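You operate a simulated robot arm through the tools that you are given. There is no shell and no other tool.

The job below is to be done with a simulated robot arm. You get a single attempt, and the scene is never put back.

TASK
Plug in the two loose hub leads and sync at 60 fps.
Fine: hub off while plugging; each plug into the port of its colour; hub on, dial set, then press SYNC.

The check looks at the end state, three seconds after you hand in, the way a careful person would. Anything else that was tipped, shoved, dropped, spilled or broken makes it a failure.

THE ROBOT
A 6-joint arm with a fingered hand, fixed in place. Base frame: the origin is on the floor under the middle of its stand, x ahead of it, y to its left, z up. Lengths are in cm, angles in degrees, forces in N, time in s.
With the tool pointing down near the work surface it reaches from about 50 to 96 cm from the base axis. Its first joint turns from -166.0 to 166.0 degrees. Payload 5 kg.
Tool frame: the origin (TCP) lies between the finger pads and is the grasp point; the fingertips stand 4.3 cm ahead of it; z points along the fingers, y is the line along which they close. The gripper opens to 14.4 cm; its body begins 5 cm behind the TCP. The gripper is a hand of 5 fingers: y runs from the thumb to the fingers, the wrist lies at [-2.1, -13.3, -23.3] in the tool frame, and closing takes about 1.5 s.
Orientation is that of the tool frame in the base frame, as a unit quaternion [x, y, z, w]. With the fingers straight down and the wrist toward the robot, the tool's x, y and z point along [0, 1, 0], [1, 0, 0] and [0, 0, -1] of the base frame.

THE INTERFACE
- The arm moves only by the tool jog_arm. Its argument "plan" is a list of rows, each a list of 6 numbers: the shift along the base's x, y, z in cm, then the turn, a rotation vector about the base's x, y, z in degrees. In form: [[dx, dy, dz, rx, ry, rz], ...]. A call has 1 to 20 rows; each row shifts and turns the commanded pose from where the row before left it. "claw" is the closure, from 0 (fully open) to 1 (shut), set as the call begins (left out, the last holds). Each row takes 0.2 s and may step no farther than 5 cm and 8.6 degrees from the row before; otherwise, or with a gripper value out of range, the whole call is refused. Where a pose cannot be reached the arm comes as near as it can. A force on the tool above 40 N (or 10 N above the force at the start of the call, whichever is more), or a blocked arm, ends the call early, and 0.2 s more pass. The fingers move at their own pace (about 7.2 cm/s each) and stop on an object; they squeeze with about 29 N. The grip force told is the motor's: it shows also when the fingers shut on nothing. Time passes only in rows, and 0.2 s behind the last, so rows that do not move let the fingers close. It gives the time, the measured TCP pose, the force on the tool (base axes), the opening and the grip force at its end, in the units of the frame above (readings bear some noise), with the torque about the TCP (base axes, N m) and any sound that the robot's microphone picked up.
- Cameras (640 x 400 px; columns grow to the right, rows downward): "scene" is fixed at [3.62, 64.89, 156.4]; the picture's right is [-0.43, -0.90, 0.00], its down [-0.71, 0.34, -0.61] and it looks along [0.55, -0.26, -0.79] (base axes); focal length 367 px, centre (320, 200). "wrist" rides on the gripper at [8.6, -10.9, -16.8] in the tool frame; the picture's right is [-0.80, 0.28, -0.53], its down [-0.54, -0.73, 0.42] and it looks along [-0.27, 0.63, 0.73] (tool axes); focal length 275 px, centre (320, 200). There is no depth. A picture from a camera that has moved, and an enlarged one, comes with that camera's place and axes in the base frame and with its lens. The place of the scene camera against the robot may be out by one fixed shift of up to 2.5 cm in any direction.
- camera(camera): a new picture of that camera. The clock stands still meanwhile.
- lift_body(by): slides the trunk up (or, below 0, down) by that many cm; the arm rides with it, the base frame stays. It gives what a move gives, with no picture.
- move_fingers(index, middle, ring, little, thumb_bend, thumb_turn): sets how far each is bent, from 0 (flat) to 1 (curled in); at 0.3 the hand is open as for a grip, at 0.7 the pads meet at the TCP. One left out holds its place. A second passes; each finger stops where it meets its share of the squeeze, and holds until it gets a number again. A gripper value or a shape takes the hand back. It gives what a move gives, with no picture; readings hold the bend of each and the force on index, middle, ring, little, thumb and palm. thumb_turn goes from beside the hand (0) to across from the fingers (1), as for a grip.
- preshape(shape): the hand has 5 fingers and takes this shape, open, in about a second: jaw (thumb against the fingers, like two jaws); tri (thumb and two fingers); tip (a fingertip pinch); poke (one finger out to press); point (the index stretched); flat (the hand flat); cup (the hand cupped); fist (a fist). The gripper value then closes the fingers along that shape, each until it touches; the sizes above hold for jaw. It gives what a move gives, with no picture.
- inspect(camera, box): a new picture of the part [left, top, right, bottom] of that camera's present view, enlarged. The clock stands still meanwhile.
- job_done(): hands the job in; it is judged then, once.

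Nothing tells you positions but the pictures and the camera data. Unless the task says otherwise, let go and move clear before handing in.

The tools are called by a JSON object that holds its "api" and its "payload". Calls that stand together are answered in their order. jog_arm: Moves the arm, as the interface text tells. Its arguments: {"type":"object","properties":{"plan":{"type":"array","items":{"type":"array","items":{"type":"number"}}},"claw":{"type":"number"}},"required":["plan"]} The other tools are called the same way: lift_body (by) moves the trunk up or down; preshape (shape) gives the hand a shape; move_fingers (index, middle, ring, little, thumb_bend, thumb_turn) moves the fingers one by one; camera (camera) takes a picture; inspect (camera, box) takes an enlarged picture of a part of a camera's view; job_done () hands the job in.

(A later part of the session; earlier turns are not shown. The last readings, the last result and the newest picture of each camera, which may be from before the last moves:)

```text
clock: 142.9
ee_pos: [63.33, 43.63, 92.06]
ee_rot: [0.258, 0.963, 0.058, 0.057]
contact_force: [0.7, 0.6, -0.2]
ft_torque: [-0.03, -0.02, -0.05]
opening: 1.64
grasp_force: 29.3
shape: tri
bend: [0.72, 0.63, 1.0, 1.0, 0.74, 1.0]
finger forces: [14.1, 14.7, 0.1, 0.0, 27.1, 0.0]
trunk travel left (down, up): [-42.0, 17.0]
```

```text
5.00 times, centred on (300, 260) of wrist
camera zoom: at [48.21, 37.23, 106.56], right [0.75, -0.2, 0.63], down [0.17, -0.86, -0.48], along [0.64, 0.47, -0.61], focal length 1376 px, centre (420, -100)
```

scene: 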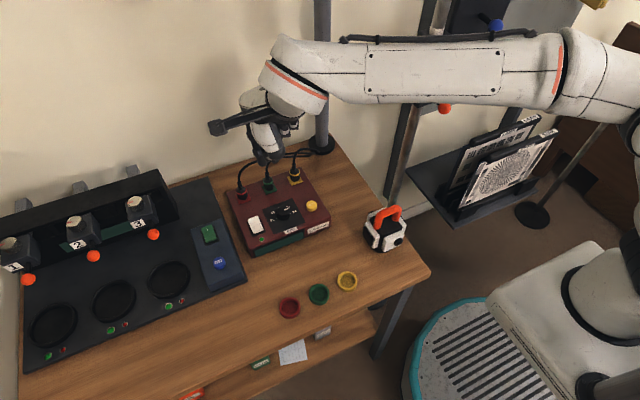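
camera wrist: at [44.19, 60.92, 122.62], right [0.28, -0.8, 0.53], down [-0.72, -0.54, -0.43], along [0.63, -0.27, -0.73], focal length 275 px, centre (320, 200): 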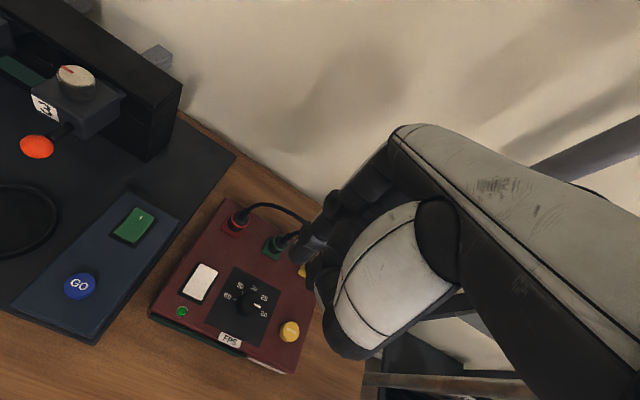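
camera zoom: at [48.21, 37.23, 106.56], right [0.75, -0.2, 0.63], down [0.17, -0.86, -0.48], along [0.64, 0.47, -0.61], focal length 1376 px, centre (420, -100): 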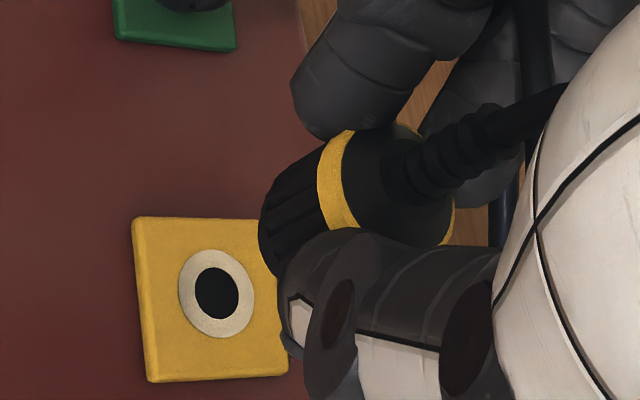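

{"api": "jog_arm", "payload": {"plan": [[0, 0, -1.2, 0, 0, 0], [0, 0, -1.0, 0, 0, 0], [0, 0, -0.3, 0, 0, 0], [0, 0, 0, 0, 0, 0]]}}

{"api": "inspect", "payload": {"camera": "scene", "box": [282, 162, 306, 186]}}

```text
clock: 143.9
ee_pos: [63.42, 43.41, 89.56]
ee_rot: [0.257, 0.963, 0.058, 0.058]
contact_force: [1.2, 0.8, -0.5]
ft_torque: [-0.04, 0.01, 0.03]
opening: 1.65
grasp_force: 29.0
shape: tri
bend: [0.72, 0.63, 1.0, 1.0, 0.74, 1.0]
finger forces: [14.1, 14.6, 0.0, 0.0, 27.1, 0.0]
trunk travel left (down, up): [-42.0, 17.0]
```

```text
16.00 times, centred on (294, 174) of scene
camera zoom: at [3.62, 64.89, 156.4], right [-0.43, -0.9, 0.0], down [-0.71, 0.34, -0.61], along [0.55, -0.26, -0.79], focal length 5873 px, centre (736, 616)
```

zoom: 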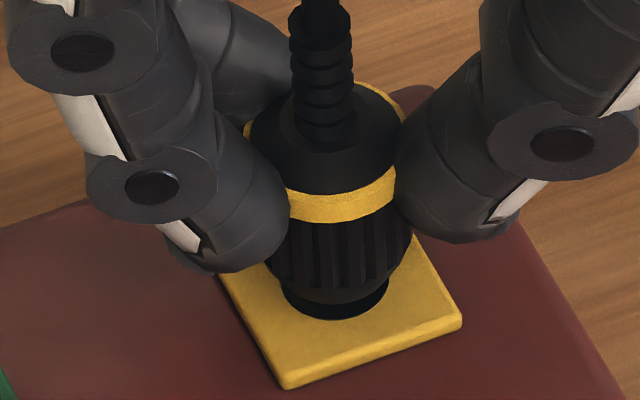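

{"api": "jog_arm", "payload": {"plan": [[0, 0, -0.3, 0, 0, 0], [0, 0, -0.1, 0, 0, 0], [0, 0, 0, 0, 0, 0]]}}

{"api": "jog_arm", "payload": {"plan": [[0, 0, -0.1, 0, 0, 0], [0, 0, 0, 0, 0, 0]]}}

{"api": "jog_arm", "payload": {"plan": [[0, 0, -0.1, 0, 0, 0], [0, 0, 0, 0, 0, 0]]}}

```text
clock: 144.8
ee_pos: [63.39, 43.53, 89.13]
ee_rot: [0.256, 0.963, 0.058, 0.056]
contact_force: [-0.1, -0.6, -0.3]
ft_torque: [0.0, -0.02, 0.02]
opening: 1.65
grasp_force: 29.2
shape: tri
bend: [0.72, 0.63, 1.0, 1.0, 0.74, 1.0]
finger forces: [14.0, 14.6, 0.0, 0.0, 27.1, 0.1]
trunk travel left (down, up): [-42.0, 17.0]
```

```text
clock: 145.3
ee_pos: [63.31, 43.54, 89.15]
ee_rot: [0.257, 0.963, 0.059, 0.057]
contact_force: [-1.6, 0.5, 4.0]
ft_torque: [0.02, 0.06, 0.03]
opening: 1.65
grasp_force: 28.6
shape: tri
bend: [0.72, 0.63, 1.0, 1.0, 0.74, 1.0]
finger forces: [14.8, 15.1, 0.0, 0.0, 27.8, 0.0]
trunk travel left (down, up): [-42.0, 17.0]
heard: snap
```

```text
clock: 145.9
ee_pos: [63.4, 43.45, 89.12]
ee_rot: [0.256, 0.963, 0.06, 0.057]
contact_force: [-3.1, 1.3, 11.7]
ft_torque: [0.01, 0.04, 0.04]
opening: 1.67
grasp_force: 29.3
shape: tri
bend: [0.72, 0.63, 1.0, 1.0, 0.74, 1.0]
finger forces: [15.5, 15.0, 0.0, 0.0, 29.1, 0.0]
trunk travel left (down, up): [-42.0, 17.0]
```

Snap at only 4 N. Now null the lateral force and reduce pressure in tiny steps.

{"api": "jog_arm", "payload": {"plan": [[-0.05, 0.02, 0.04, 0, 0, 0], [0, 0, 0, 0, 0, 0]]}}

{"api": "jog_arm", "payload": {"plan": [[-0.02, 0, 0.04, 0, 0, 0], [0, 0, 0, 0, 0, 0]]}}

```text
clock: 146.6
ee_pos: [63.23, 43.48, 89.09]
ee_rot: [0.256, 0.963, 0.059, 0.056]
contact_force: [-2.6, 0.4, 13.1]
ft_torque: [0.01, 0.09, 0.03]
opening: 1.67
grasp_force: 29.5
shape: tri
bend: [0.72, 0.63, 1.0, 1.0, 0.74, 1.0]
finger forces: [15.2, 15.0, 0.0, 0.0, 29.6, 0.0]
trunk travel left (down, up): [-42.0, 17.0]
```

```text
clock: 147.2
ee_pos: [63.4, 43.55, 89.09]
ee_rot: [0.257, 0.963, 0.058, 0.057]
contact_force: [0.8, 0.3, 13.4]
ft_torque: [0.04, 0.0, 0.0]
opening: 1.68
grasp_force: 29.1
shape: tri
bend: [0.72, 0.63, 1.0, 1.0, 0.74, 1.0]
finger forces: [15.4, 16.2, 0.0, 0.0, 28.5, 0.1]
trunk travel left (down, up): [-42.0, 17.0]
```

{"api": "jog_arm", "payload": {"plan": [[0, 0, 0.08, 0, 0, 0], [0, 0, 0, 0, 0, 0]]}}

{"api": "inspect", "payload": {"camera": "scene", "box": [282, 162, 306, 186]}}

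```text
clock: 147.8
ee_pos: [63.32, 43.48, 89.18]
ee_rot: [0.257, 0.963, 0.059, 0.057]
contact_force: [2.8, 0.9, 9.7]
ft_torque: [0.01, -0.07, -0.08]
opening: 1.65
grasp_force: 29.0
shape: tri
bend: [0.72, 0.63, 1.0, 1.0, 0.74, 1.0]
finger forces: [14.2, 16.8, 0.0, 0.0, 28.2, 0.0]
trunk travel left (down, up): [-42.0, 17.0]
```

```text
16.00 times, centred on (294, 174) of scene
camera zoom: at [3.62, 64.89, 156.4], right [-0.43, -0.9, 0.0], down [-0.71, 0.34, -0.61], along [0.55, -0.26, -0.79], focal length 5873 px, centre (736, 616)
```

zoom: 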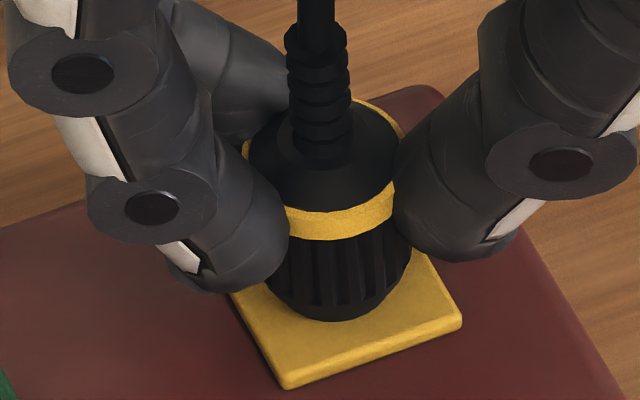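

{"api": "jog_arm", "payload": {"plan": [[0.03, 0.01, 0.04, 0, 0, 0], [0, 0, 0, 0, 0, 0]]}}

```text
clock: 148.3
ee_pos: [63.29, 43.53, 89.04]
ee_rot: [0.256, 0.963, 0.058, 0.056]
contact_force: [1.4, -1.9, 7.2]
ft_torque: [-0.04, -0.06, 0.01]
opening: 1.65
grasp_force: 29.4
shape: tri
bend: [0.72, 0.63, 1.0, 1.0, 0.74, 1.0]
finger forces: [14.0, 16.3, 0.1, 0.0, 28.5, 0.0]
trunk travel left (down, up): [-42.0, 17.0]
```

Forces are small (7 N down, <2 N lateral). Fast, wide release now.

{"api": "jog_arm", "payload": {"plan": [[0, 0, 0, 0, 0, 0], [0, 0, 0, 0, 0, 0], [0, 0, 0, 0, 0, 0], [0, 0, 0, 0, 0, 0]], "claw": 0.62}}

{"api": "inspect", "payload": {"camera": "scene", "box": [282, 162, 306, 186]}}

```text
clock: 149.3
ee_pos: [63.34, 43.6, 89.13]
ee_rot: [0.256, 0.963, 0.058, 0.055]
contact_force: [0.3, -0.6, -0.3]
ft_torque: [0.02, 0.02, -0.01]
opening: 5.42
grasp_force: 0.0
shape: tri
bend: [0.74, 0.5, 0.99, 0.99, 0.73, 1.0]
finger forces: [0.0, 0.0, 0.0, 0.1, 0.0, 0.0]
trunk travel left (down, up): [-42.0, 17.0]
heard: snap
```

```text
16.00 times, centred on (294, 174) of scene
camera zoom: at [3.62, 64.89, 156.4], right [-0.43, -0.9, 0.0], down [-0.71, 0.34, -0.61], along [0.55, -0.26, -0.79], focal length 5873 px, centre (736, 616)
```

zoom: 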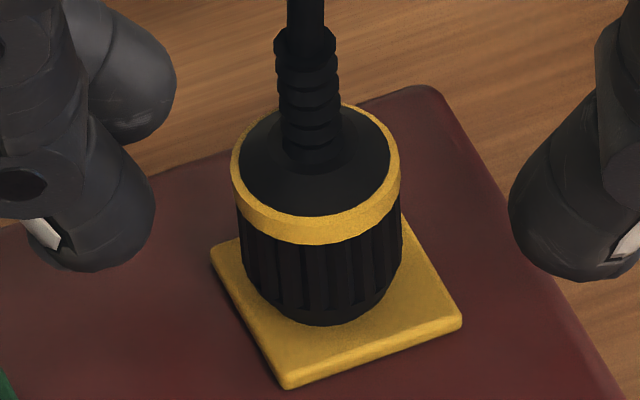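

Release again un-snapped it. Opening fingers likely drags the plug up/sideways. Next try: snap it in again, then open while the hand moves *down*, so any friction pushes the plug home. First regrip, lift to re-arm, re-align.

{"api": "jog_arm", "payload": {"plan": [[0.05, 0.1, 0.05, 0, 0, 0], [0, 0, 0, 0, 0, 0], [0, 0, 0, 0, 0, 0], [0, 0, 0, 0, 0, 0], [0, 0, 0, 0, 0, 0], [0, 0, 0, 0, 0, 0], [0, 0, 0, 0, 0, 0]], "claw": 1.0}}

{"api": "jog_arm", "payload": {"plan": [[0, 0, 0.5, 0, 0, 0], [0, 0, 1, 0, 0, 0], [0, 0, 1.5, 0, 0, 0], [0, 0, 0, 0, 0, 0]]}}

{"api": "inspect", "payload": {"camera": "scene", "box": [275, 150, 315, 190]}}

{"api": "inspect", "payload": {"camera": "wrist", "box": [260, 220, 340, 300]}}

```text
clock: 150.9
ee_pos: [63.38, 43.79, 89.25]
ee_rot: [0.256, 0.963, 0.058, 0.056]
contact_force: [-0.3, 0.0, 0.7]
ft_torque: [0.0, -0.03, -0.01]
opening: 1.59
grasp_force: 28.7
shape: tri
bend: [0.72, 0.64, 1.0, 1.0, 0.74, 1.0]
finger forces: [11.2, 10.9, 0.1, 0.0, 25.2, 0.1]
trunk travel left (down, up): [-42.0, 17.0]
```

```text
clock: 151.9
ee_pos: [63.47, 43.57, 92.13]
ee_rot: [0.258, 0.963, 0.058, 0.057]
contact_force: [-0.4, 0.3, 0.0]
ft_torque: [0.01, 0.0, 0.01]
opening: 1.62
grasp_force: 29.1
shape: tri
bend: [0.72, 0.64, 1.0, 1.0, 0.74, 1.0]
finger forces: [11.0, 11.1, 0.0, 0.1, 25.1, 0.1]
trunk travel left (down, up): [-42.0, 17.0]
```

```text
10.00 times, centred on (295, 170) of scene
camera zoom: at [3.62, 64.89, 156.4], right [-0.43, -0.9, 0.0], down [-0.71, 0.34, -0.61], along [0.55, -0.26, -0.79], focal length 3671 px, centre (570, 500)
```

zoom: 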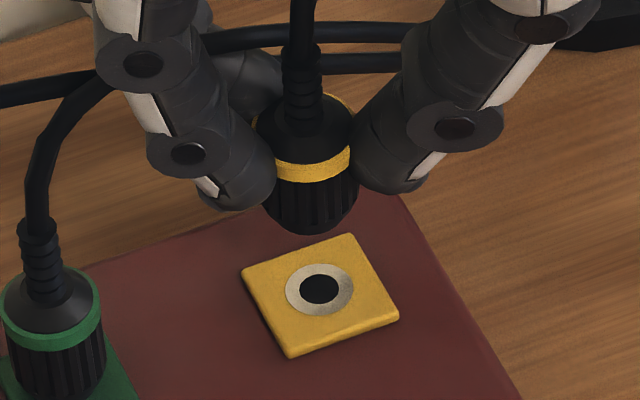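

```text
5.00 times, centred on (300, 260) of wrist
camera zoom: at [48.4, 37.23, 106.68], right [0.75, -0.2, 0.63], down [0.17, -0.86, -0.48], along [0.64, 0.47, -0.61], focal length 1376 px, centre (420, -100)
```

zoom: 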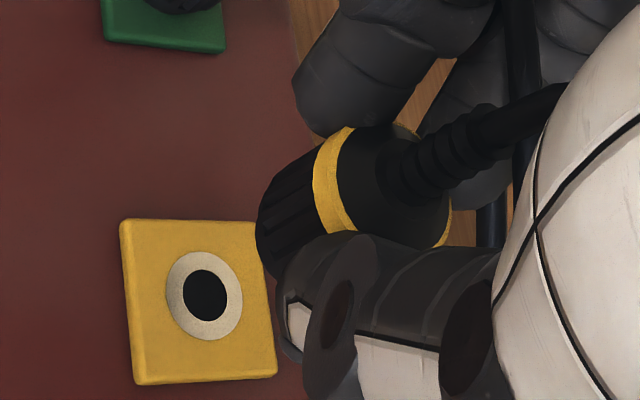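

{"api": "jog_arm", "payload": {"plan": [[-0.22, 0, 0, 0, 0, 0], [0, 0, -1.2, 0, 0, 0], [0, 0, -1.0, 0, 0, 0], [0, 0, -0.3, 0, 0, 0], [0, 0, 0, 0, 0, 0]]}}

{"api": "inspect", "payload": {"camera": "scene", "box": [282, 162, 306, 186]}}

```text
clock: 153.2
ee_pos: [63.24, 43.62, 89.69]
ee_rot: [0.256, 0.963, 0.058, 0.057]
contact_force: [-0.2, -0.2, 0.1]
ft_torque: [-0.03, -0.01, -0.01]
opening: 1.58
grasp_force: 28.8
shape: tri
bend: [0.72, 0.64, 1.0, 1.0, 0.74, 1.0]
finger forces: [11.1, 11.0, 0.0, 0.0, 25.2, 0.0]
trunk travel left (down, up): [-42.0, 17.0]
```

```text
16.00 times, centred on (294, 174) of scene
camera zoom: at [3.62, 64.89, 156.4], right [-0.43, -0.9, 0.0], down [-0.71, 0.34, -0.61], along [0.55, -0.26, -0.79], focal length 5873 px, centre (736, 616)
```

zoom: 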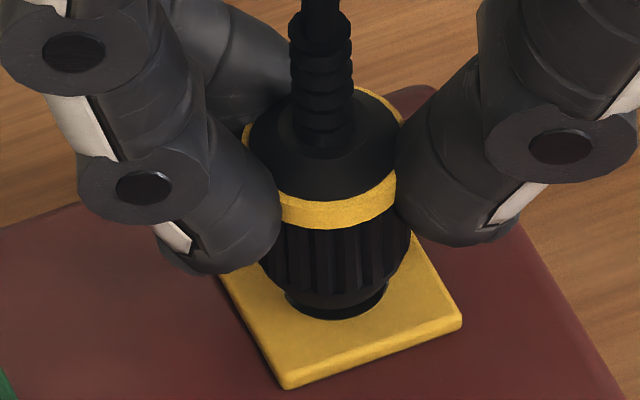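

{"api": "jog_arm", "payload": {"plan": [[0, -0.04, -0.15, 0, 0, 0], [0, 0, -0.1, 0, 0, 0], [0, 0, 0, 0, 0, 0]]}}

{"api": "jog_arm", "payload": {"plan": [[0, 0, -0.1, 0, 0, 0], [0, 0, 0, 0, 0, 0]]}}

{"api": "jog_arm", "payload": {"plan": [[0, 0, -0.08, 0, 0, 0], [0, 0, 0, 0, 0, 0]]}}

```text
clock: 153.9
ee_pos: [63.31, 43.55, 89.49]
ee_rot: [0.256, 0.963, 0.058, 0.056]
contact_force: [0.0, -0.4, 0.1]
ft_torque: [0.0, 0.0, -0.02]
opening: 1.63
grasp_force: 28.4
shape: tri
bend: [0.72, 0.64, 1.0, 1.0, 0.74, 1.0]
finger forces: [11.2, 11.0, 0.0, 0.0, 25.1, 0.1]
trunk travel left (down, up): [-42.0, 17.0]
```

```text
clock: 154.6
ee_pos: [63.15, 43.58, 89.33]
ee_rot: [0.257, 0.963, 0.059, 0.055]
contact_force: [-0.6, -0.1, -0.1]
ft_torque: [-0.02, 0.0, 0.0]
opening: 1.61
grasp_force: 29.6
shape: tri
bend: [0.72, 0.64, 1.0, 1.0, 0.74, 1.0]
finger forces: [11.2, 11.0, 0.0, 0.0, 25.2, 0.1]
trunk travel left (down, up): [-42.0, 17.0]
```

```text
clock: 155.2
ee_pos: [63.2, 43.72, 89.3]
ee_rot: [0.257, 0.963, 0.058, 0.056]
contact_force: [0.4, -0.2, -0.3]
ft_torque: [0.0, 0.03, 0.02]
opening: 1.6
grasp_force: 29.0
shape: tri
bend: [0.72, 0.64, 1.0, 1.0, 0.74, 1.0]
finger forces: [11.1, 11.0, 0.0, 0.0, 25.2, 0.1]
trunk travel left (down, up): [-42.0, 17.0]
```

{"api": "jog_arm", "payload": {"plan": [[0, 0, -0.08, 0, 0, 0], [0, 0, 0, 0, 0, 0]]}}

{"api": "inspect", "payload": {"camera": "scene", "box": [282, 162, 306, 186]}}

```text
clock: 155.8
ee_pos: [63.22, 43.61, 89.27]
ee_rot: [0.256, 0.963, 0.058, 0.057]
contact_force: [-0.2, 0.2, -0.6]
ft_torque: [0.0, -0.04, 0.01]
opening: 1.63
grasp_force: 28.5
shape: tri
bend: [0.72, 0.64, 1.0, 1.0, 0.74, 1.0]
finger forces: [11.3, 11.0, 0.0, 0.1, 25.2, 0.1]
trunk travel left (down, up): [-42.0, 17.0]
```

```text
16.00 times, centred on (294, 174) of scene
camera zoom: at [3.62, 64.89, 156.4], right [-0.43, -0.9, 0.0], down [-0.71, 0.34, -0.61], along [0.55, -0.26, -0.79], focal length 5873 px, centre (736, 616)
```

zoom: 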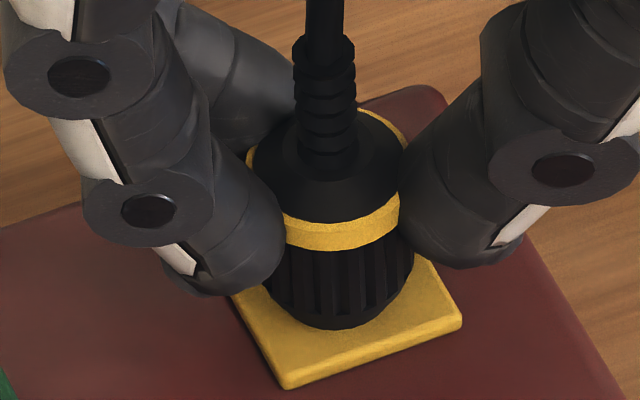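

{"api": "jog_arm", "payload": {"plan": [[0, 0, 0.3, 0, 0, 0], [0.25, 0, 0, 0, 0, 0], [0, 0, 0, 0, 0, 0]]}}

{"api": "inspect", "payload": {"camera": "scene", "box": [282, 162, 306, 186]}}

{"api": "inspect", "payload": {"camera": "wrist", "box": [270, 220, 340, 290]}}

```text
clock: 156.6
ee_pos: [63.54, 43.55, 89.54]
ee_rot: [0.256, 0.963, 0.059, 0.057]
contact_force: [-0.4, -0.4, -1.0]
ft_torque: [0.0, -0.03, -0.04]
opening: 1.6
grasp_force: 29.6
shape: tri
bend: [0.72, 0.64, 1.0, 1.0, 0.74, 1.0]
finger forces: [11.2, 11.0, 0.0, 0.0, 25.1, 0.0]
trunk travel left (down, up): [-42.0, 17.0]
```

```text
16.00 times, centred on (294, 174) of scene
camera zoom: at [3.62, 64.89, 156.4], right [-0.43, -0.9, 0.0], down [-0.71, 0.34, -0.61], along [0.55, -0.26, -0.79], focal length 5873 px, centre (736, 616)
```

zoom: 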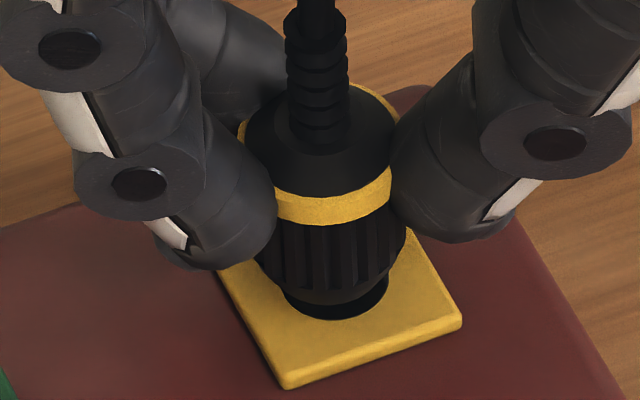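

```text
5.71 times, centred on (305, 255) of wrist
camera zoom: at [48.42, 37.24, 103.97], right [0.75, -0.2, 0.63], down [0.17, -0.86, -0.48], along [0.64, 0.47, -0.61], focal length 1573 px, centre (406, -114)
```

zoom: 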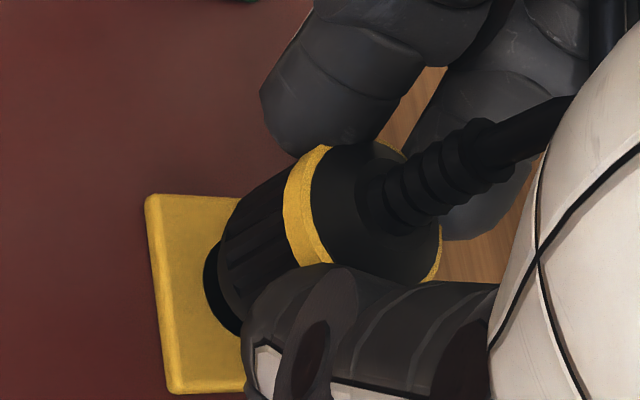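

{"api": "jog_arm", "payload": {"plan": [[0, -0.12, 0, 0, 0, 0], [0, 0, -0.2, 0, 0, 0], [0, 0, -0.1, 0, 0, 0], [0, 0, 0, 0, 0, 0]]}}

{"api": "inspect", "payload": {"camera": "scene", "box": [282, 162, 306, 186]}}

```text
clock: 157.6
ee_pos: [63.4, 43.52, 89.1]
ee_rot: [0.256, 0.963, 0.059, 0.056]
contact_force: [0.1, 0.0, -0.7]
ft_torque: [0.0, 0.02, 0.01]
opening: 1.64
grasp_force: 28.8
shape: tri
bend: [0.72, 0.64, 1.0, 1.0, 0.74, 1.0]
finger forces: [11.3, 11.1, 0.1, 0.0, 25.2, 0.1]
trunk travel left (down, up): [-42.0, 17.0]
```

```text
16.00 times, centred on (294, 174) of scene
camera zoom: at [3.62, 64.89, 156.4], right [-0.43, -0.9, 0.0], down [-0.71, 0.34, -0.61], along [0.55, -0.26, -0.79], focal length 5873 px, centre (736, 616)
```

zoom: 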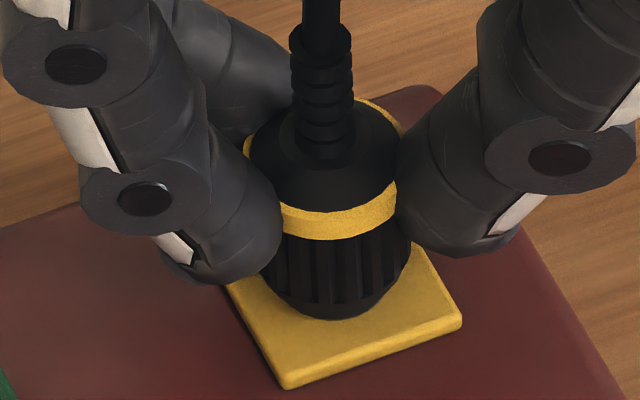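

{"api": "jog_arm", "payload": {"plan": [[0, -0.02, -0.08, 0, 0, 0], [0, 0, 0, 0, 0, 0]]}}

{"api": "jog_arm", "payload": {"plan": [[0, 0, -0.08, 0, 0, 0], [0, 0, 0, 0, 0, 0]]}}

{"api": "jog_arm", "payload": {"plan": [[0, 0, -0.08, 0, 0, 0], [0, 0, 0, 0, 0, 0]]}}

```text
clock: 158.2
ee_pos: [63.41, 43.61, 89.19]
ee_rot: [0.256, 0.963, 0.058, 0.056]
contact_force: [1.2, 0.5, 1.2]
ft_torque: [0.0, -0.02, 0.04]
opening: 1.62
grasp_force: 29.0
shape: tri
bend: [0.72, 0.64, 1.0, 1.0, 0.74, 1.0]
finger forces: [11.6, 11.5, 0.0, 0.0, 25.5, 0.0]
trunk travel left (down, up): [-42.0, 17.0]
```

```text
clock: 158.8
ee_pos: [63.5, 43.47, 89.22]
ee_rot: [0.256, 0.963, 0.058, 0.057]
contact_force: [0.6, 3.0, 6.1]
ft_torque: [0.07, 0.02, 0.02]
opening: 1.64
grasp_force: 28.6
shape: tri
bend: [0.72, 0.64, 1.0, 1.0, 0.74, 1.0]
finger forces: [13.4, 13.0, 0.1, 0.0, 26.8, 0.0]
trunk travel left (down, up): [-42.0, 17.0]
heard: snap
```

```text
clock: 159.3
ee_pos: [63.39, 43.63, 89.06]
ee_rot: [0.257, 0.963, 0.059, 0.057]
contact_force: [1.7, 3.4, 10.7]
ft_torque: [0.13, -0.03, 0.01]
opening: 1.66
grasp_force: 28.9
shape: tri
bend: [0.72, 0.64, 1.0, 1.0, 0.74, 1.0]
finger forces: [14.0, 13.8, 0.0, 0.0, 27.4, 0.0]
trunk travel left (down, up): [-42.0, 17.0]
```

{"api": "jog_arm", "payload": {"plan": [[0.03, 0.06, 0.03, 0, 0, 0], [0, 0, 0, 0, 0, 0]]}}

{"api": "inspect", "payload": {"camera": "scene", "box": [282, 162, 306, 186]}}

```text
clock: 159.9
ee_pos: [63.45, 43.43, 89.11]
ee_rot: [0.257, 0.963, 0.059, 0.057]
contact_force: [0.9, 1.2, 10.3]
ft_torque: [0.0, 0.02, -0.03]
opening: 1.65
grasp_force: 29.3
shape: tri
bend: [0.72, 0.64, 1.0, 1.0, 0.74, 1.0]
finger forces: [13.3, 13.6, 0.1, 0.1, 28.5, 0.0]
trunk travel left (down, up): [-42.0, 17.0]
```

```text
16.00 times, centred on (294, 174) of scene
camera zoom: at [3.62, 64.89, 156.4], right [-0.43, -0.9, 0.0], down [-0.71, 0.34, -0.61], along [0.55, -0.26, -0.79], focal length 5873 px, centre (736, 616)
```

zoom: 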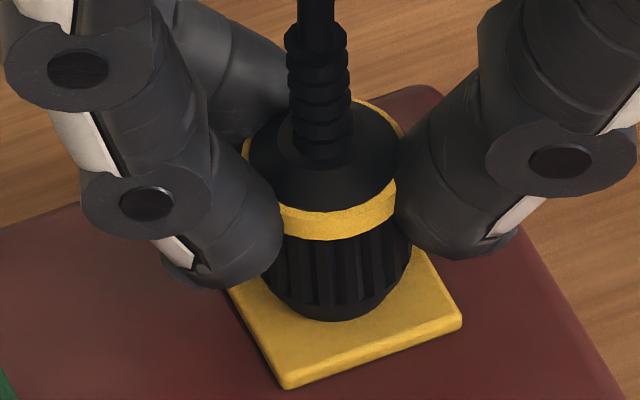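

Latched with near-zero lateral force. Before releasing, I'll press firmly to ensure it's fully home.

{"api": "jog_arm", "payload": {"plan": [[0, 0, -0.12, 0, 0, 0], [0, 0, -0.12, 0, 0, 0], [0, 0, -0.12, 0, 0, 0], [0, 0, 0, 0, 0, 0]]}}

{"api": "inspect", "payload": {"camera": "scene", "box": [282, 162, 306, 186]}}

```text
clock: 160.9
ee_pos: [63.39, 43.56, 88.96]
ee_rot: [0.257, 0.963, 0.061, 0.058]
contact_force: [-2.2, -3.2, 30.9]
ft_torque: [0.01, 0.04, 0.0]
opening: 1.76
grasp_force: 29.2
shape: tri
bend: [0.72, 0.64, 1.0, 1.0, 0.74, 1.0]
finger forces: [14.5, 15.8, 0.1, 0.1, 35.0, 0.1]
trunk travel left (down, up): [-42.0, 17.0]
```

```text
16.00 times, centred on (294, 174) of scene
camera zoom: at [3.62, 64.89, 156.4], right [-0.43, -0.9, 0.0], down [-0.71, 0.34, -0.61], along [0.55, -0.26, -0.79], focal length 5873 px, centre (736, 616)
```

zoom: 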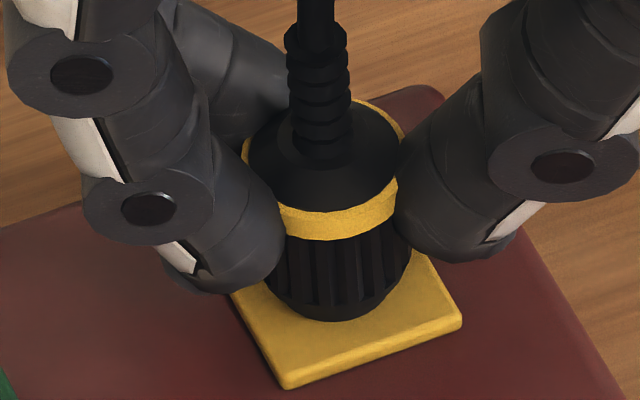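

Seat is rigid at 31 N. Now unload very gradually, monitoring forces.

{"api": "jog_arm", "payload": {"plan": [[0, 0, 0.1, 0, 0, 0], [0, 0, 0.1, 0, 0, 0], [0, 0, 0.1, 0, 0, 0], [0, 0, 0, 0, 0, 0]]}}

{"api": "jog_arm", "payload": {"plan": [[0, 0, 0.04, 0, 0, 0], [0, 0, 0.04, 0, 0, 0], [0, 0, 0, 0, 0, 0]]}}

```text
clock: 161.9
ee_pos: [63.46, 43.5, 88.99]
ee_rot: [0.258, 0.963, 0.058, 0.057]
contact_force: [0.1, 1.1, 18.4]
ft_torque: [0.1, -0.06, 0.0]
opening: 1.73
grasp_force: 28.6
shape: tri
bend: [0.72, 0.63, 1.0, 1.0, 0.74, 1.0]
finger forces: [15.1, 15.8, 0.0, 0.0, 30.5, 0.0]
trunk travel left (down, up): [-42.0, 17.0]
```

```text
clock: 162.8
ee_pos: [63.48, 43.46, 89.08]
ee_rot: [0.256, 0.963, 0.058, 0.057]
contact_force: [-2.3, -0.8, 13.2]
ft_torque: [0.03, 0.02, 0.0]
opening: 1.74
grasp_force: 29.3
shape: tri
bend: [0.72, 0.63, 1.0, 1.0, 0.74, 1.0]
finger forces: [14.8, 14.4, 0.0, 0.1, 30.7, 0.0]
trunk travel left (down, up): [-42.0, 17.0]
```

{"api": "jog_arm", "payload": {"plan": [[-0.03, 0, 0.04, 0, 0, 0], [0, 0, 0.04, 0, 0, 0], [0, 0, 0, 0, 0, 0]]}}

{"api": "jog_arm", "payload": {"plan": [[0, 0, 0.04, 0, 0, 0], [0, 0, 0, 0, 0, 0]]}}

```text
clock: 163.6
ee_pos: [63.48, 43.57, 89.01]
ee_rot: [0.256, 0.963, 0.058, 0.055]
contact_force: [-2.2, -1.6, 5.5]
ft_torque: [-0.08, 0.09, -0.03]
opening: 1.71
grasp_force: 28.6
shape: tri
bend: [0.72, 0.64, 1.0, 1.0, 0.74, 1.0]
finger forces: [13.7, 14.0, 0.0, 0.0, 29.9, 0.1]
trunk travel left (down, up): [-42.0, 17.0]
```

```text
clock: 164.2
ee_pos: [63.51, 43.63, 89.13]
ee_rot: [0.257, 0.963, 0.058, 0.056]
contact_force: [-1.3, -2.1, 0.8]
ft_torque: [-0.15, 0.09, -0.03]
opening: 1.7
grasp_force: 29.3
shape: tri
bend: [0.72, 0.64, 1.0, 1.0, 0.74, 1.0]
finger forces: [13.0, 13.6, 0.0, 0.0, 29.6, 0.0]
trunk travel left (down, up): [-42.0, 17.0]
```

Unloaded to under 1 N and still latched. Null the small lateral force, then loosen the grip in fine steps.

{"api": "jog_arm", "payload": {"plan": [[-0.01, -0.03, 0, 0, 0, 0], [0, 0, 0, 0, 0, 0]], "claw": 0.9}}

{"api": "jog_arm", "payload": {"plan": [[0, 0, 0, 0, 0, 0], [0, 0, 0, 0, 0, 0]], "claw": 0.89}}

{"api": "jog_arm", "payload": {"plan": [[0, 0, 0, 0, 0, 0], [0, 0, 0, 0, 0, 0]], "claw": 0.886}}

```text
clock: 164.8
ee_pos: [63.39, 43.47, 89.11]
ee_rot: [0.256, 0.963, 0.059, 0.055]
contact_force: [-3.3, -4.2, -0.1]
ft_torque: [-0.19, 0.1, -0.03]
opening: 1.68
grasp_force: 28.8
shape: tri
bend: [0.72, 0.64, 1.0, 1.0, 0.74, 1.0]
finger forces: [12.8, 13.2, 0.0, 0.1, 30.0, 0.1]
trunk travel left (down, up): [-42.0, 17.0]
```

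```text
clock: 165.3
ee_pos: [63.54, 43.54, 89.01]
ee_rot: [0.256, 0.963, 0.059, 0.056]
contact_force: [-2.6, -3.2, -0.8]
ft_torque: [-0.18, 0.16, -0.04]
opening: 1.69
grasp_force: 29.0
shape: tri
bend: [0.72, 0.64, 1.0, 1.0, 0.74, 1.0]
finger forces: [12.5, 13.0, 0.0, 0.1, 30.1, 0.1]
trunk travel left (down, up): [-42.0, 17.0]
```

```text
clock: 165.9
ee_pos: [63.54, 43.59, 89.09]
ee_rot: [0.257, 0.963, 0.059, 0.057]
contact_force: [0.1, 0.6, -1.1]
ft_torque: [-0.02, 0.04, 0.01]
opening: 1.65
grasp_force: 28.6
shape: tri
bend: [0.72, 0.64, 1.0, 1.0, 0.74, 1.0]
finger forces: [13.4, 14.0, 0.0, 0.1, 27.3, 0.0]
trunk travel left (down, up): [-42.0, 17.0]
heard: snap
```

It un-snapped once the hand began pulling up slightly (~1 N), so any upward drag unlatches it. Best approach: press hard (~25 N) when latched and open fast and wide, so the hand springs down rather than up. Re-arm again.

{"api": "jog_arm", "payload": {"plan": [[0, 0, 0, 0, 0, 0], [0, 0, 0, 0, 0, 0]], "claw": 1.0}}

{"api": "jog_arm", "payload": {"plan": [[0, 0, 0.5, 0, 0, 0], [0, 0, 1, 0, 0, 0], [0, 0, 1.5, 0, 0, 0], [0, 0, 0, 0, 0, 0], [0, 0, -1.2, 0, 0, 0], [0, 0, -1.0, 0, 0, 0], [0, 0, -0.3, 0, 0, 0], [0, 0, 0, 0, 0, 0]]}}

{"api": "inspect", "payload": {"camera": "scene", "box": [282, 162, 306, 186]}}

```text
clock: 166.6
ee_pos: [63.43, 43.74, 89.22]
ee_rot: [0.257, 0.963, 0.058, 0.057]
contact_force: [0.0, 0.1, 0.2]
ft_torque: [0.0, 0.0, 0.02]
opening: 1.69
grasp_force: 29.2
shape: tri
bend: [0.72, 0.64, 1.0, 1.0, 0.74, 1.0]
finger forces: [13.3, 14.0, 0.0, 0.1, 27.2, 0.0]
trunk travel left (down, up): [-42.0, 17.0]
```

```text
clock: 168.3
ee_pos: [63.38, 43.47, 89.72]
ee_rot: [0.256, 0.963, 0.058, 0.057]
contact_force: [-0.6, 0.1, 0.3]
ft_torque: [0.01, 0.0, -0.01]
opening: 1.68
grasp_force: 28.9
shape: tri
bend: [0.72, 0.64, 1.0, 1.0, 0.74, 1.0]
finger forces: [13.5, 14.0, 0.1, 0.0, 27.2, 0.0]
trunk travel left (down, up): [-42.0, 17.0]
```

```text
16.00 times, centred on (294, 174) of scene
camera zoom: at [3.62, 64.89, 156.4], right [-0.43, -0.9, 0.0], down [-0.71, 0.34, -0.61], along [0.55, -0.26, -0.79], focal length 5873 px, centre (736, 616)
```

zoom: 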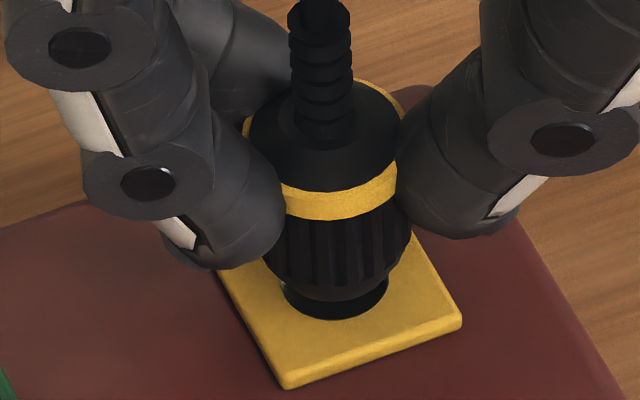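

{"api": "jog_arm", "payload": {"plan": [[0, 0, -0.25, 0, 0, 0], [0, 0, -0.15, 0, 0, 0], [0, 0, -0.1, 0, 0, 0], [0, 0, 0, 0, 0, 0]]}}

{"api": "jog_arm", "payload": {"plan": [[0, 0, -0.08, 0, 0, 0], [0, 0, 0, 0, 0, 0]]}}

{"api": "jog_arm", "payload": {"plan": [[0, 0, -0.08, 0, 0, 0], [0, 0, 0, 0, 0, 0]]}}

```text
clock: 169.3
ee_pos: [63.42, 43.53, 89.08]
ee_rot: [0.256, 0.963, 0.058, 0.056]
contact_force: [0.1, -0.4, -0.5]
ft_torque: [-0.03, -0.01, 0.02]
opening: 1.68
grasp_force: 28.5
shape: tri
bend: [0.72, 0.64, 1.0, 1.0, 0.74, 1.0]
finger forces: [13.5, 14.0, 0.0, 0.0, 27.2, 0.1]
trunk travel left (down, up): [-42.0, 17.0]
```

```text
clock: 169.9
ee_pos: [63.41, 43.52, 89.12]
ee_rot: [0.256, 0.963, 0.058, 0.058]
contact_force: [0.0, -0.9, 1.3]
ft_torque: [0.0, 0.04, 0.0]
opening: 1.69
grasp_force: 28.7
shape: tri
bend: [0.72, 0.64, 1.0, 1.0, 0.74, 1.0]
finger forces: [13.6, 14.2, 0.0, 0.0, 27.0, 0.0]
trunk travel left (down, up): [-42.0, 17.0]
```

```text
clock: 170.6
ee_pos: [63.39, 43.57, 89.03]
ee_rot: [0.257, 0.963, 0.058, 0.057]
contact_force: [-0.8, 0.2, 2.6]
ft_torque: [0.05, -0.01, -0.01]
opening: 1.69
grasp_force: 29.9
shape: tri
bend: [0.72, 0.64, 1.0, 1.0, 0.74, 1.0]
finger forces: [14.0, 14.3, 0.0, 0.1, 27.5, 0.0]
trunk travel left (down, up): [-42.0, 17.0]
```

{"api": "jog_arm", "payload": {"plan": [[0, 0, -0.08, 0, 0, 0], [0, 0, 0, 0, 0, 0]]}}

{"api": "jog_arm", "payload": {"plan": [[0, 0, -0.08, 0, 0, 0], [0, 0, 0, 0, 0, 0]]}}

```text
clock: 171.2
ee_pos: [63.41, 43.4, 89.07]
ee_rot: [0.257, 0.963, 0.059, 0.057]
contact_force: [-5.4, -0.7, 9.4]
ft_torque: [-0.03, 0.18, 0.02]
opening: 1.67
grasp_force: 28.9
shape: tri
bend: [0.72, 0.64, 1.0, 1.0, 0.74, 1.0]
finger forces: [14.7, 13.3, 0.0, 0.0, 30.4, 0.0]
trunk travel left (down, up): [-42.0, 17.0]
heard: snap
```

```text
clock: 171.8
ee_pos: [63.33, 43.48, 89.05]
ee_rot: [0.256, 0.963, 0.06, 0.057]
contact_force: [-3.5, 0.5, 16.5]
ft_torque: [0.03, 0.15, 0.07]
opening: 1.7
grasp_force: 29.7
shape: tri
bend: [0.72, 0.64, 1.0, 1.0, 0.74, 1.0]
finger forces: [15.6, 14.1, 0.0, 0.0, 30.8, 0.1]
trunk travel left (down, up): [-42.0, 17.0]
```

{"api": "jog_arm", "payload": {"plan": [[-0.06, 0, -0.08, 0, 0, 0], [0, 0, -0.08, 0, 0, 0], [0, 0, 0, 0, 0, 0]]}}

```text
clock: 172.6
ee_pos: [63.48, 43.45, 88.99]
ee_rot: [0.258, 0.962, 0.061, 0.059]
contact_force: [1.4, 1.5, 26.3]
ft_torque: [0.18, -0.08, -0.07]
opening: 1.71
grasp_force: 28.8
shape: tri
bend: [0.72, 0.63, 1.0, 1.0, 0.75, 1.0]
finger forces: [15.8, 17.1, 0.0, 0.0, 31.2, 0.0]
trunk travel left (down, up): [-42.0, 17.0]
```

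Latched with 26 N down and ~2 N lateral. Fast wide release.

{"api": "jog_arm", "payload": {"plan": [[0, 0, -0.05, 0, 0, 0], [0, 0, 0, 0, 0, 0], [0, 0, 0, 0, 0, 0], [0, 0, 0, 0, 0, 0]], "claw": 0.56}}

{"api": "inspect", "payload": {"camera": "scene", "box": [282, 162, 306, 186]}}

```text
clock: 173.6
ee_pos: [63.46, 43.5, 88.5]
ee_rot: [0.257, 0.963, 0.058, 0.056]
contact_force: [0.2, -0.3, 0.1]
ft_torque: [-0.01, 0.0, -0.01]
opening: 6.29
grasp_force: 0.0
shape: tri
bend: [0.74, 0.47, 0.99, 0.99, 0.72, 1.0]
finger forces: [0.0, 0.0, 0.1, 0.0, 0.1, 0.1]
trunk travel left (down, up): [-42.0, 17.0]
```

```text
16.00 times, centred on (294, 174) of scene
camera zoom: at [3.62, 64.89, 156.4], right [-0.43, -0.9, 0.0], down [-0.71, 0.34, -0.61], along [0.55, -0.26, -0.79], focal length 5873 px, centre (736, 616)
```

zoom: 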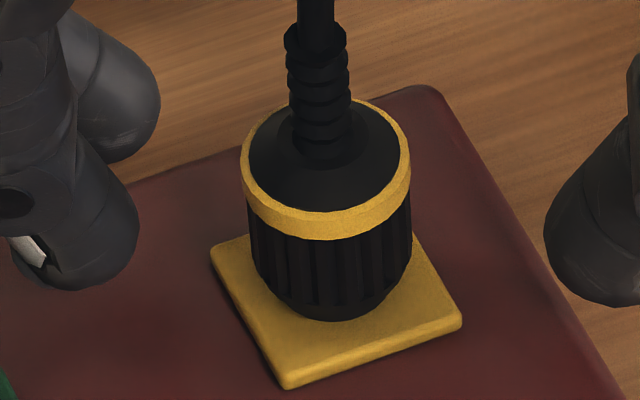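

No un-snap — the yellow plug stays latched at its seat. Retreat along the tool axis.

{"api": "jog_arm", "payload": {"plan": [[-0.07, -0.04, 0.5, 0, 0, 0], [-0.14, -0.08, 1, 0, 0, 0], [-0.28, -0.16, 2, 0, 0, 0], [-0.42, -0.24, 3, 0, 0, 0], [-0.42, -0.24, 3, 0, 0, 0], [0, 0, 0, 0, 0, 0]]}}

{"api": "inspect", "payload": {"camera": "scene", "box": [282, 162, 306, 186]}}

{"api": "inspect", "payload": {"camera": "scene", "box": [230, 130, 330, 220]}}

```text
clock: 174.9
ee_pos: [62.04, 42.7, 98.01]
ee_rot: [0.257, 0.963, 0.058, 0.056]
contact_force: [-0.1, 0.1, 0.1]
ft_torque: [0.02, 0.01, -0.01]
opening: 6.34
grasp_force: 0.1
shape: tri
bend: [0.74, 0.47, 0.99, 0.99, 0.72, 1.0]
finger forces: [0.0, 0.1, 0.0, 0.0, 0.0, 0.0]
trunk travel left (down, up): [-42.0, 17.0]
```

```text
16.00 times, centred on (294, 174) of scene
camera zoom: at [3.62, 64.89, 156.4], right [-0.43, -0.9, 0.0], down [-0.71, 0.34, -0.61], along [0.55, -0.26, -0.79], focal length 5873 px, centre (736, 616)
```

zoom: 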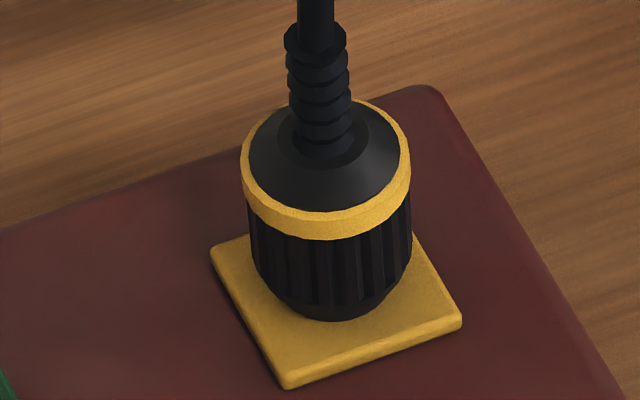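

```text
4.44 times, centred on (280, 175) of scene
camera zoom: at [3.62, 64.89, 156.4], right [-0.43, -0.9, 0.0], down [-0.71, 0.34, -0.61], along [0.55, -0.26, -0.79], focal length 1632 px, centre (498, 311)
```

zoom: 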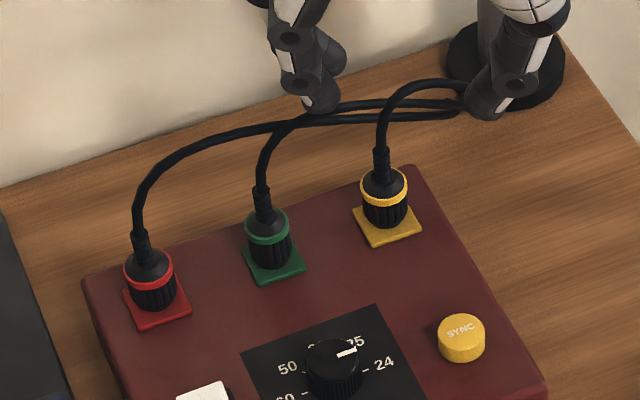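

Yellow is latched. Now repeat for green: move over it in the same orientation and descend around it.

{"api": "jog_arm", "payload": {"plan": [[0, 3.5, 1, 0, 0, 0], [0, 3.55, 0, 0, 0, 0], [0.43, 0.25, -3, 0, 0, 0], [0.43, 0.25, -3, 0, 0, 0], [0, 0, 0, 0, 0, 0]], "claw": 0.62}}

{"api": "inspect", "payload": {"camera": "scene", "box": [250, 140, 310, 200]}}

{"api": "inspect", "payload": {"camera": "wrist", "box": [240, 180, 360, 320]}}

```text
clock: 176.2
ee_pos: [62.81, 50.45, 93.02]
ee_rot: [0.258, 0.963, 0.058, 0.056]
contact_force: [0.7, 0.0, -0.2]
ft_torque: [-0.01, 0.01, -0.01]
opening: 5.5
grasp_force: 0.1
shape: tri
bend: [0.74, 0.5, 0.99, 0.99, 0.73, 1.0]
finger forces: [0.0, 0.1, 0.0, 0.0, 0.0, 0.0]
trunk travel left (down, up): [-42.0, 17.0]
```

```text
6.67 times, centred on (280, 170) of scene
camera zoom: at [3.62, 64.89, 156.4], right [-0.43, -0.9, 0.0], down [-0.71, 0.34, -0.61], along [0.55, -0.26, -0.79], focal length 2447 px, centre (587, 400)
```

zoom: 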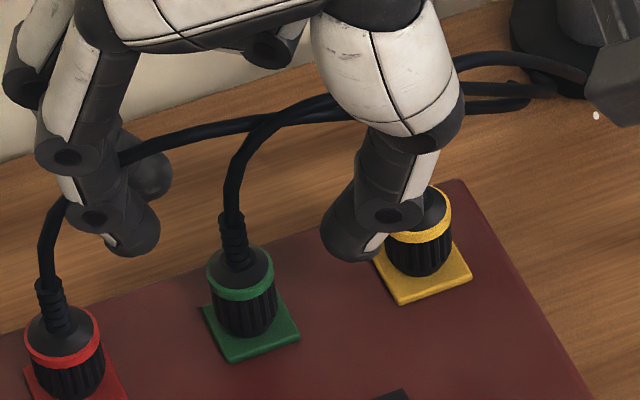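

```text
2.86 times, centred on (300, 250) of wrist
camera zoom: at [47.8, 44.14, 107.49], right [0.75, -0.2, 0.63], down [0.17, -0.86, -0.48], along [0.64, 0.47, -0.61], focal length 786 px, centre (377, 57)
```

zoom: 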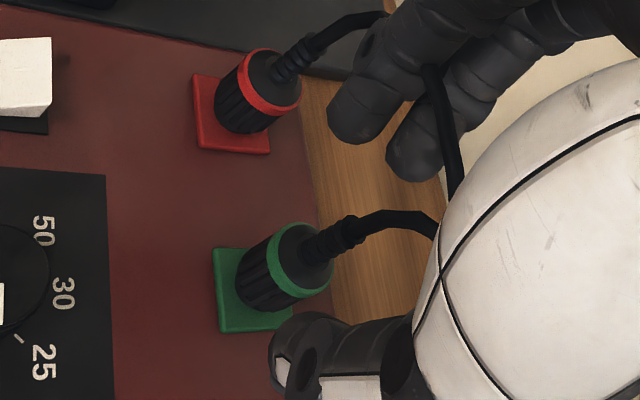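

{"api": "jog_arm", "payload": {"plan": [[0.28, 0.08, -2, 0, 0, 0], [0.25, 0.08, -2.1, 0, 0, 0], [0, 0, 0, 0, 0, 0]]}}

{"api": "inspect", "payload": {"camera": "scene", "box": [264, 172, 288, 196]}}

{"api": "inspect", "payload": {"camera": "wrist", "box": [260, 200, 350, 300]}}

```text
clock: 176.9
ee_pos: [63.56, 50.51, 88.94]
ee_rot: [0.256, 0.963, 0.058, 0.057]
contact_force: [0.4, -0.4, -0.2]
ft_torque: [0.0, -0.02, 0.04]
opening: 5.49
grasp_force: 0.0
shape: tri
bend: [0.74, 0.5, 0.99, 0.99, 0.73, 1.0]
finger forces: [0.0, 0.0, 0.0, 0.0, 0.1, 0.0]
trunk travel left (down, up): [-42.0, 17.0]
```

```text
16.00 times, centred on (276, 184) of scene
camera zoom: at [3.62, 64.89, 156.4], right [-0.43, -0.9, 0.0], down [-0.71, 0.34, -0.61], along [0.55, -0.26, -0.79], focal length 5873 px, centre (1024, 456)
```

zoom: 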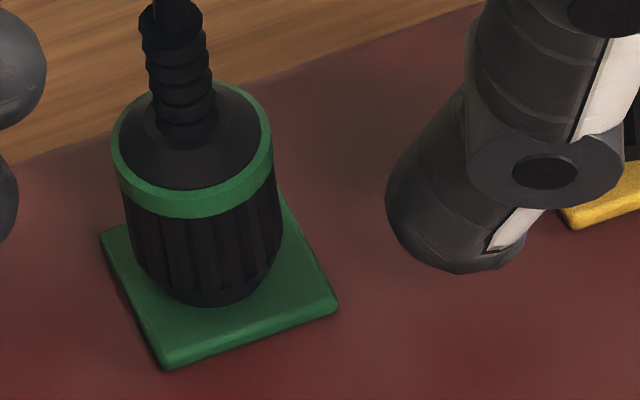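

```text
4.00 times, centred on (305, 250) of wrist
camera zoom: at [48.42, 44.25, 103.36], right [0.75, -0.2, 0.63], down [0.17, -0.86, -0.48], along [0.64, 0.47, -0.61], focal length 1101 px, centre (380, 0)
```

zoom: 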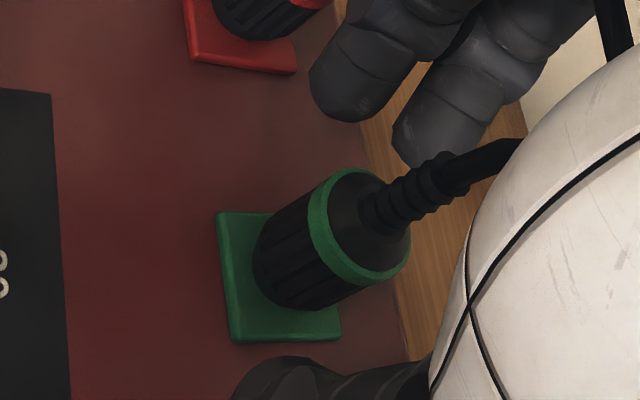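

{"api": "jog_arm", "payload": {"plan": [[0, 0, 0, 0, 0, 0], [0, 0, 0, 0, 0, 0], [0, 0, 0, 0, 0, 0], [0, 0, 0, 0, 0, 0], [0, 0, 0, 0, 0, 0], [0, 0, 0, 0, 0, 0], [0, 0, 0, 0, 0, 0]], "claw": 1.0}}

{"api": "jog_arm", "payload": {"plan": [[0, 0, 0.5, 0, 0, 0], [0, 0, 1, 0, 0, 0], [0, 0, 1.5, 0, 0, 0], [0, 0, 0, 0, 0, 0]]}}

{"api": "inspect", "payload": {"camera": "scene", "box": [255, 160, 295, 200]}}

{"api": "inspect", "payload": {"camera": "wrist", "box": [260, 220, 340, 300]}}

```text
clock: 178.6
ee_pos: [63.41, 50.67, 88.98]
ee_rot: [0.256, 0.963, 0.058, 0.056]
contact_force: [1.2, 0.1, -0.1]
ft_torque: [-0.01, -0.02, 0.02]
opening: 1.37
grasp_force: 29.0
shape: tri
bend: [0.72, 0.65, 1.0, 1.0, 0.73, 1.0]
finger forces: [11.4, 10.8, 0.1, 0.0, 25.2, 0.2]
trunk travel left (down, up): [-42.0, 17.0]
```

```text
clock: 179.6
ee_pos: [63.56, 50.54, 92.02]
ee_rot: [0.257, 0.963, 0.058, 0.057]
contact_force: [-0.4, 0.0, 1.0]
ft_torque: [-0.01, -0.01, -0.01]
opening: 1.39
grasp_force: 28.8
shape: tri
bend: [0.72, 0.65, 1.0, 1.0, 0.73, 1.0]
finger forces: [11.3, 10.8, 0.1, 0.0, 25.2, 0.0]
trunk travel left (down, up): [-42.0, 17.0]
```

```text
10.00 times, centred on (275, 180) of scene
camera zoom: at [3.62, 64.89, 156.4], right [-0.43, -0.9, 0.0], down [-0.71, 0.34, -0.61], along [0.55, -0.26, -0.79], focal length 3671 px, centre (770, 400)
```

zoom: 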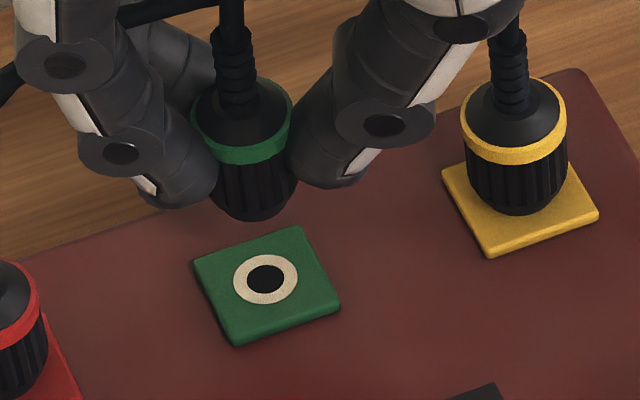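

```text
5.00 times, centred on (300, 260) of wrist
camera zoom: at [48.37, 44.1, 106.53], right [0.75, -0.2, 0.63], down [0.17, -0.86, -0.48], along [0.64, 0.47, -0.61], focal length 1376 px, centre (420, -100)
```

zoom: 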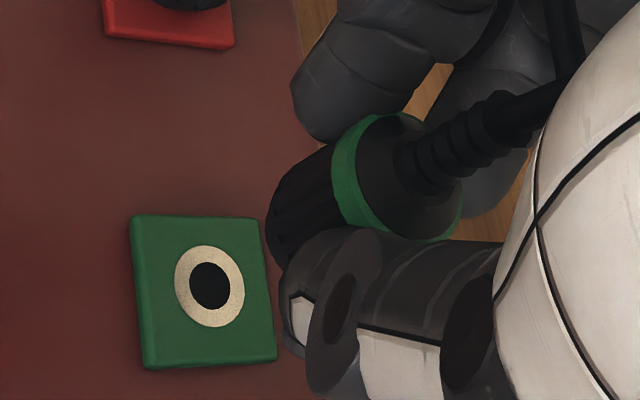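

{"api": "jog_arm", "payload": {"plan": [[-0.06, 0.1, -1.2, 0, 0, 0], [0, 0, -1.0, 0, 0, 0], [0, 0, -0.3, 0, 0, 0], [0, 0, 0, 0, 0, 0]]}}

{"api": "inspect", "payload": {"camera": "scene", "box": [264, 172, 288, 196]}}

{"api": "inspect", "payload": {"camera": "wrist", "box": [270, 220, 340, 290]}}

```text
clock: 180.6
ee_pos: [63.35, 50.73, 89.6]
ee_rot: [0.258, 0.963, 0.058, 0.056]
contact_force: [-0.6, -0.6, 0.0]
ft_torque: [-0.01, -0.02, 0.0]
opening: 1.35
grasp_force: 29.1
shape: tri
bend: [0.72, 0.65, 1.0, 1.0, 0.73, 1.0]
finger forces: [11.3, 11.0, 0.0, 0.0, 25.2, 0.1]
trunk travel left (down, up): [-42.0, 17.0]
```

```text
16.00 times, centred on (276, 184) of scene
camera zoom: at [3.62, 64.89, 156.4], right [-0.43, -0.9, 0.0], down [-0.71, 0.34, -0.61], along [0.55, -0.26, -0.79], focal length 5873 px, centre (1024, 456)
```

zoom: 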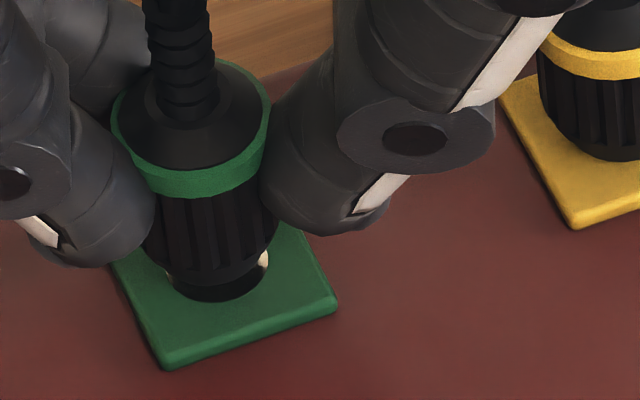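

```text
5.71 times, centred on (305, 255) of wrist
camera zoom: at [48.28, 44.24, 103.94], right [0.75, -0.2, 0.63], down [0.17, -0.86, -0.48], along [0.64, 0.47, -0.61], focal length 1573 px, centre (406, -114)
```

zoom: 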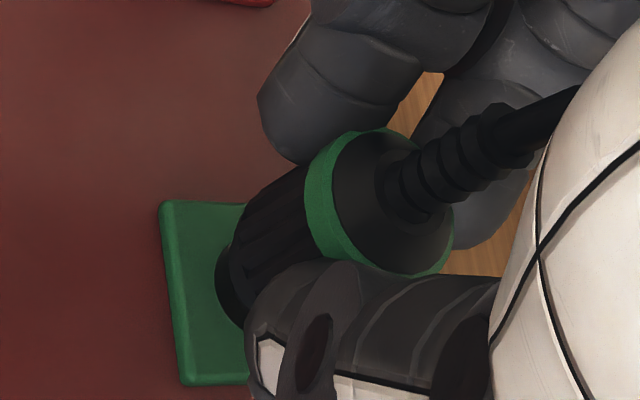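

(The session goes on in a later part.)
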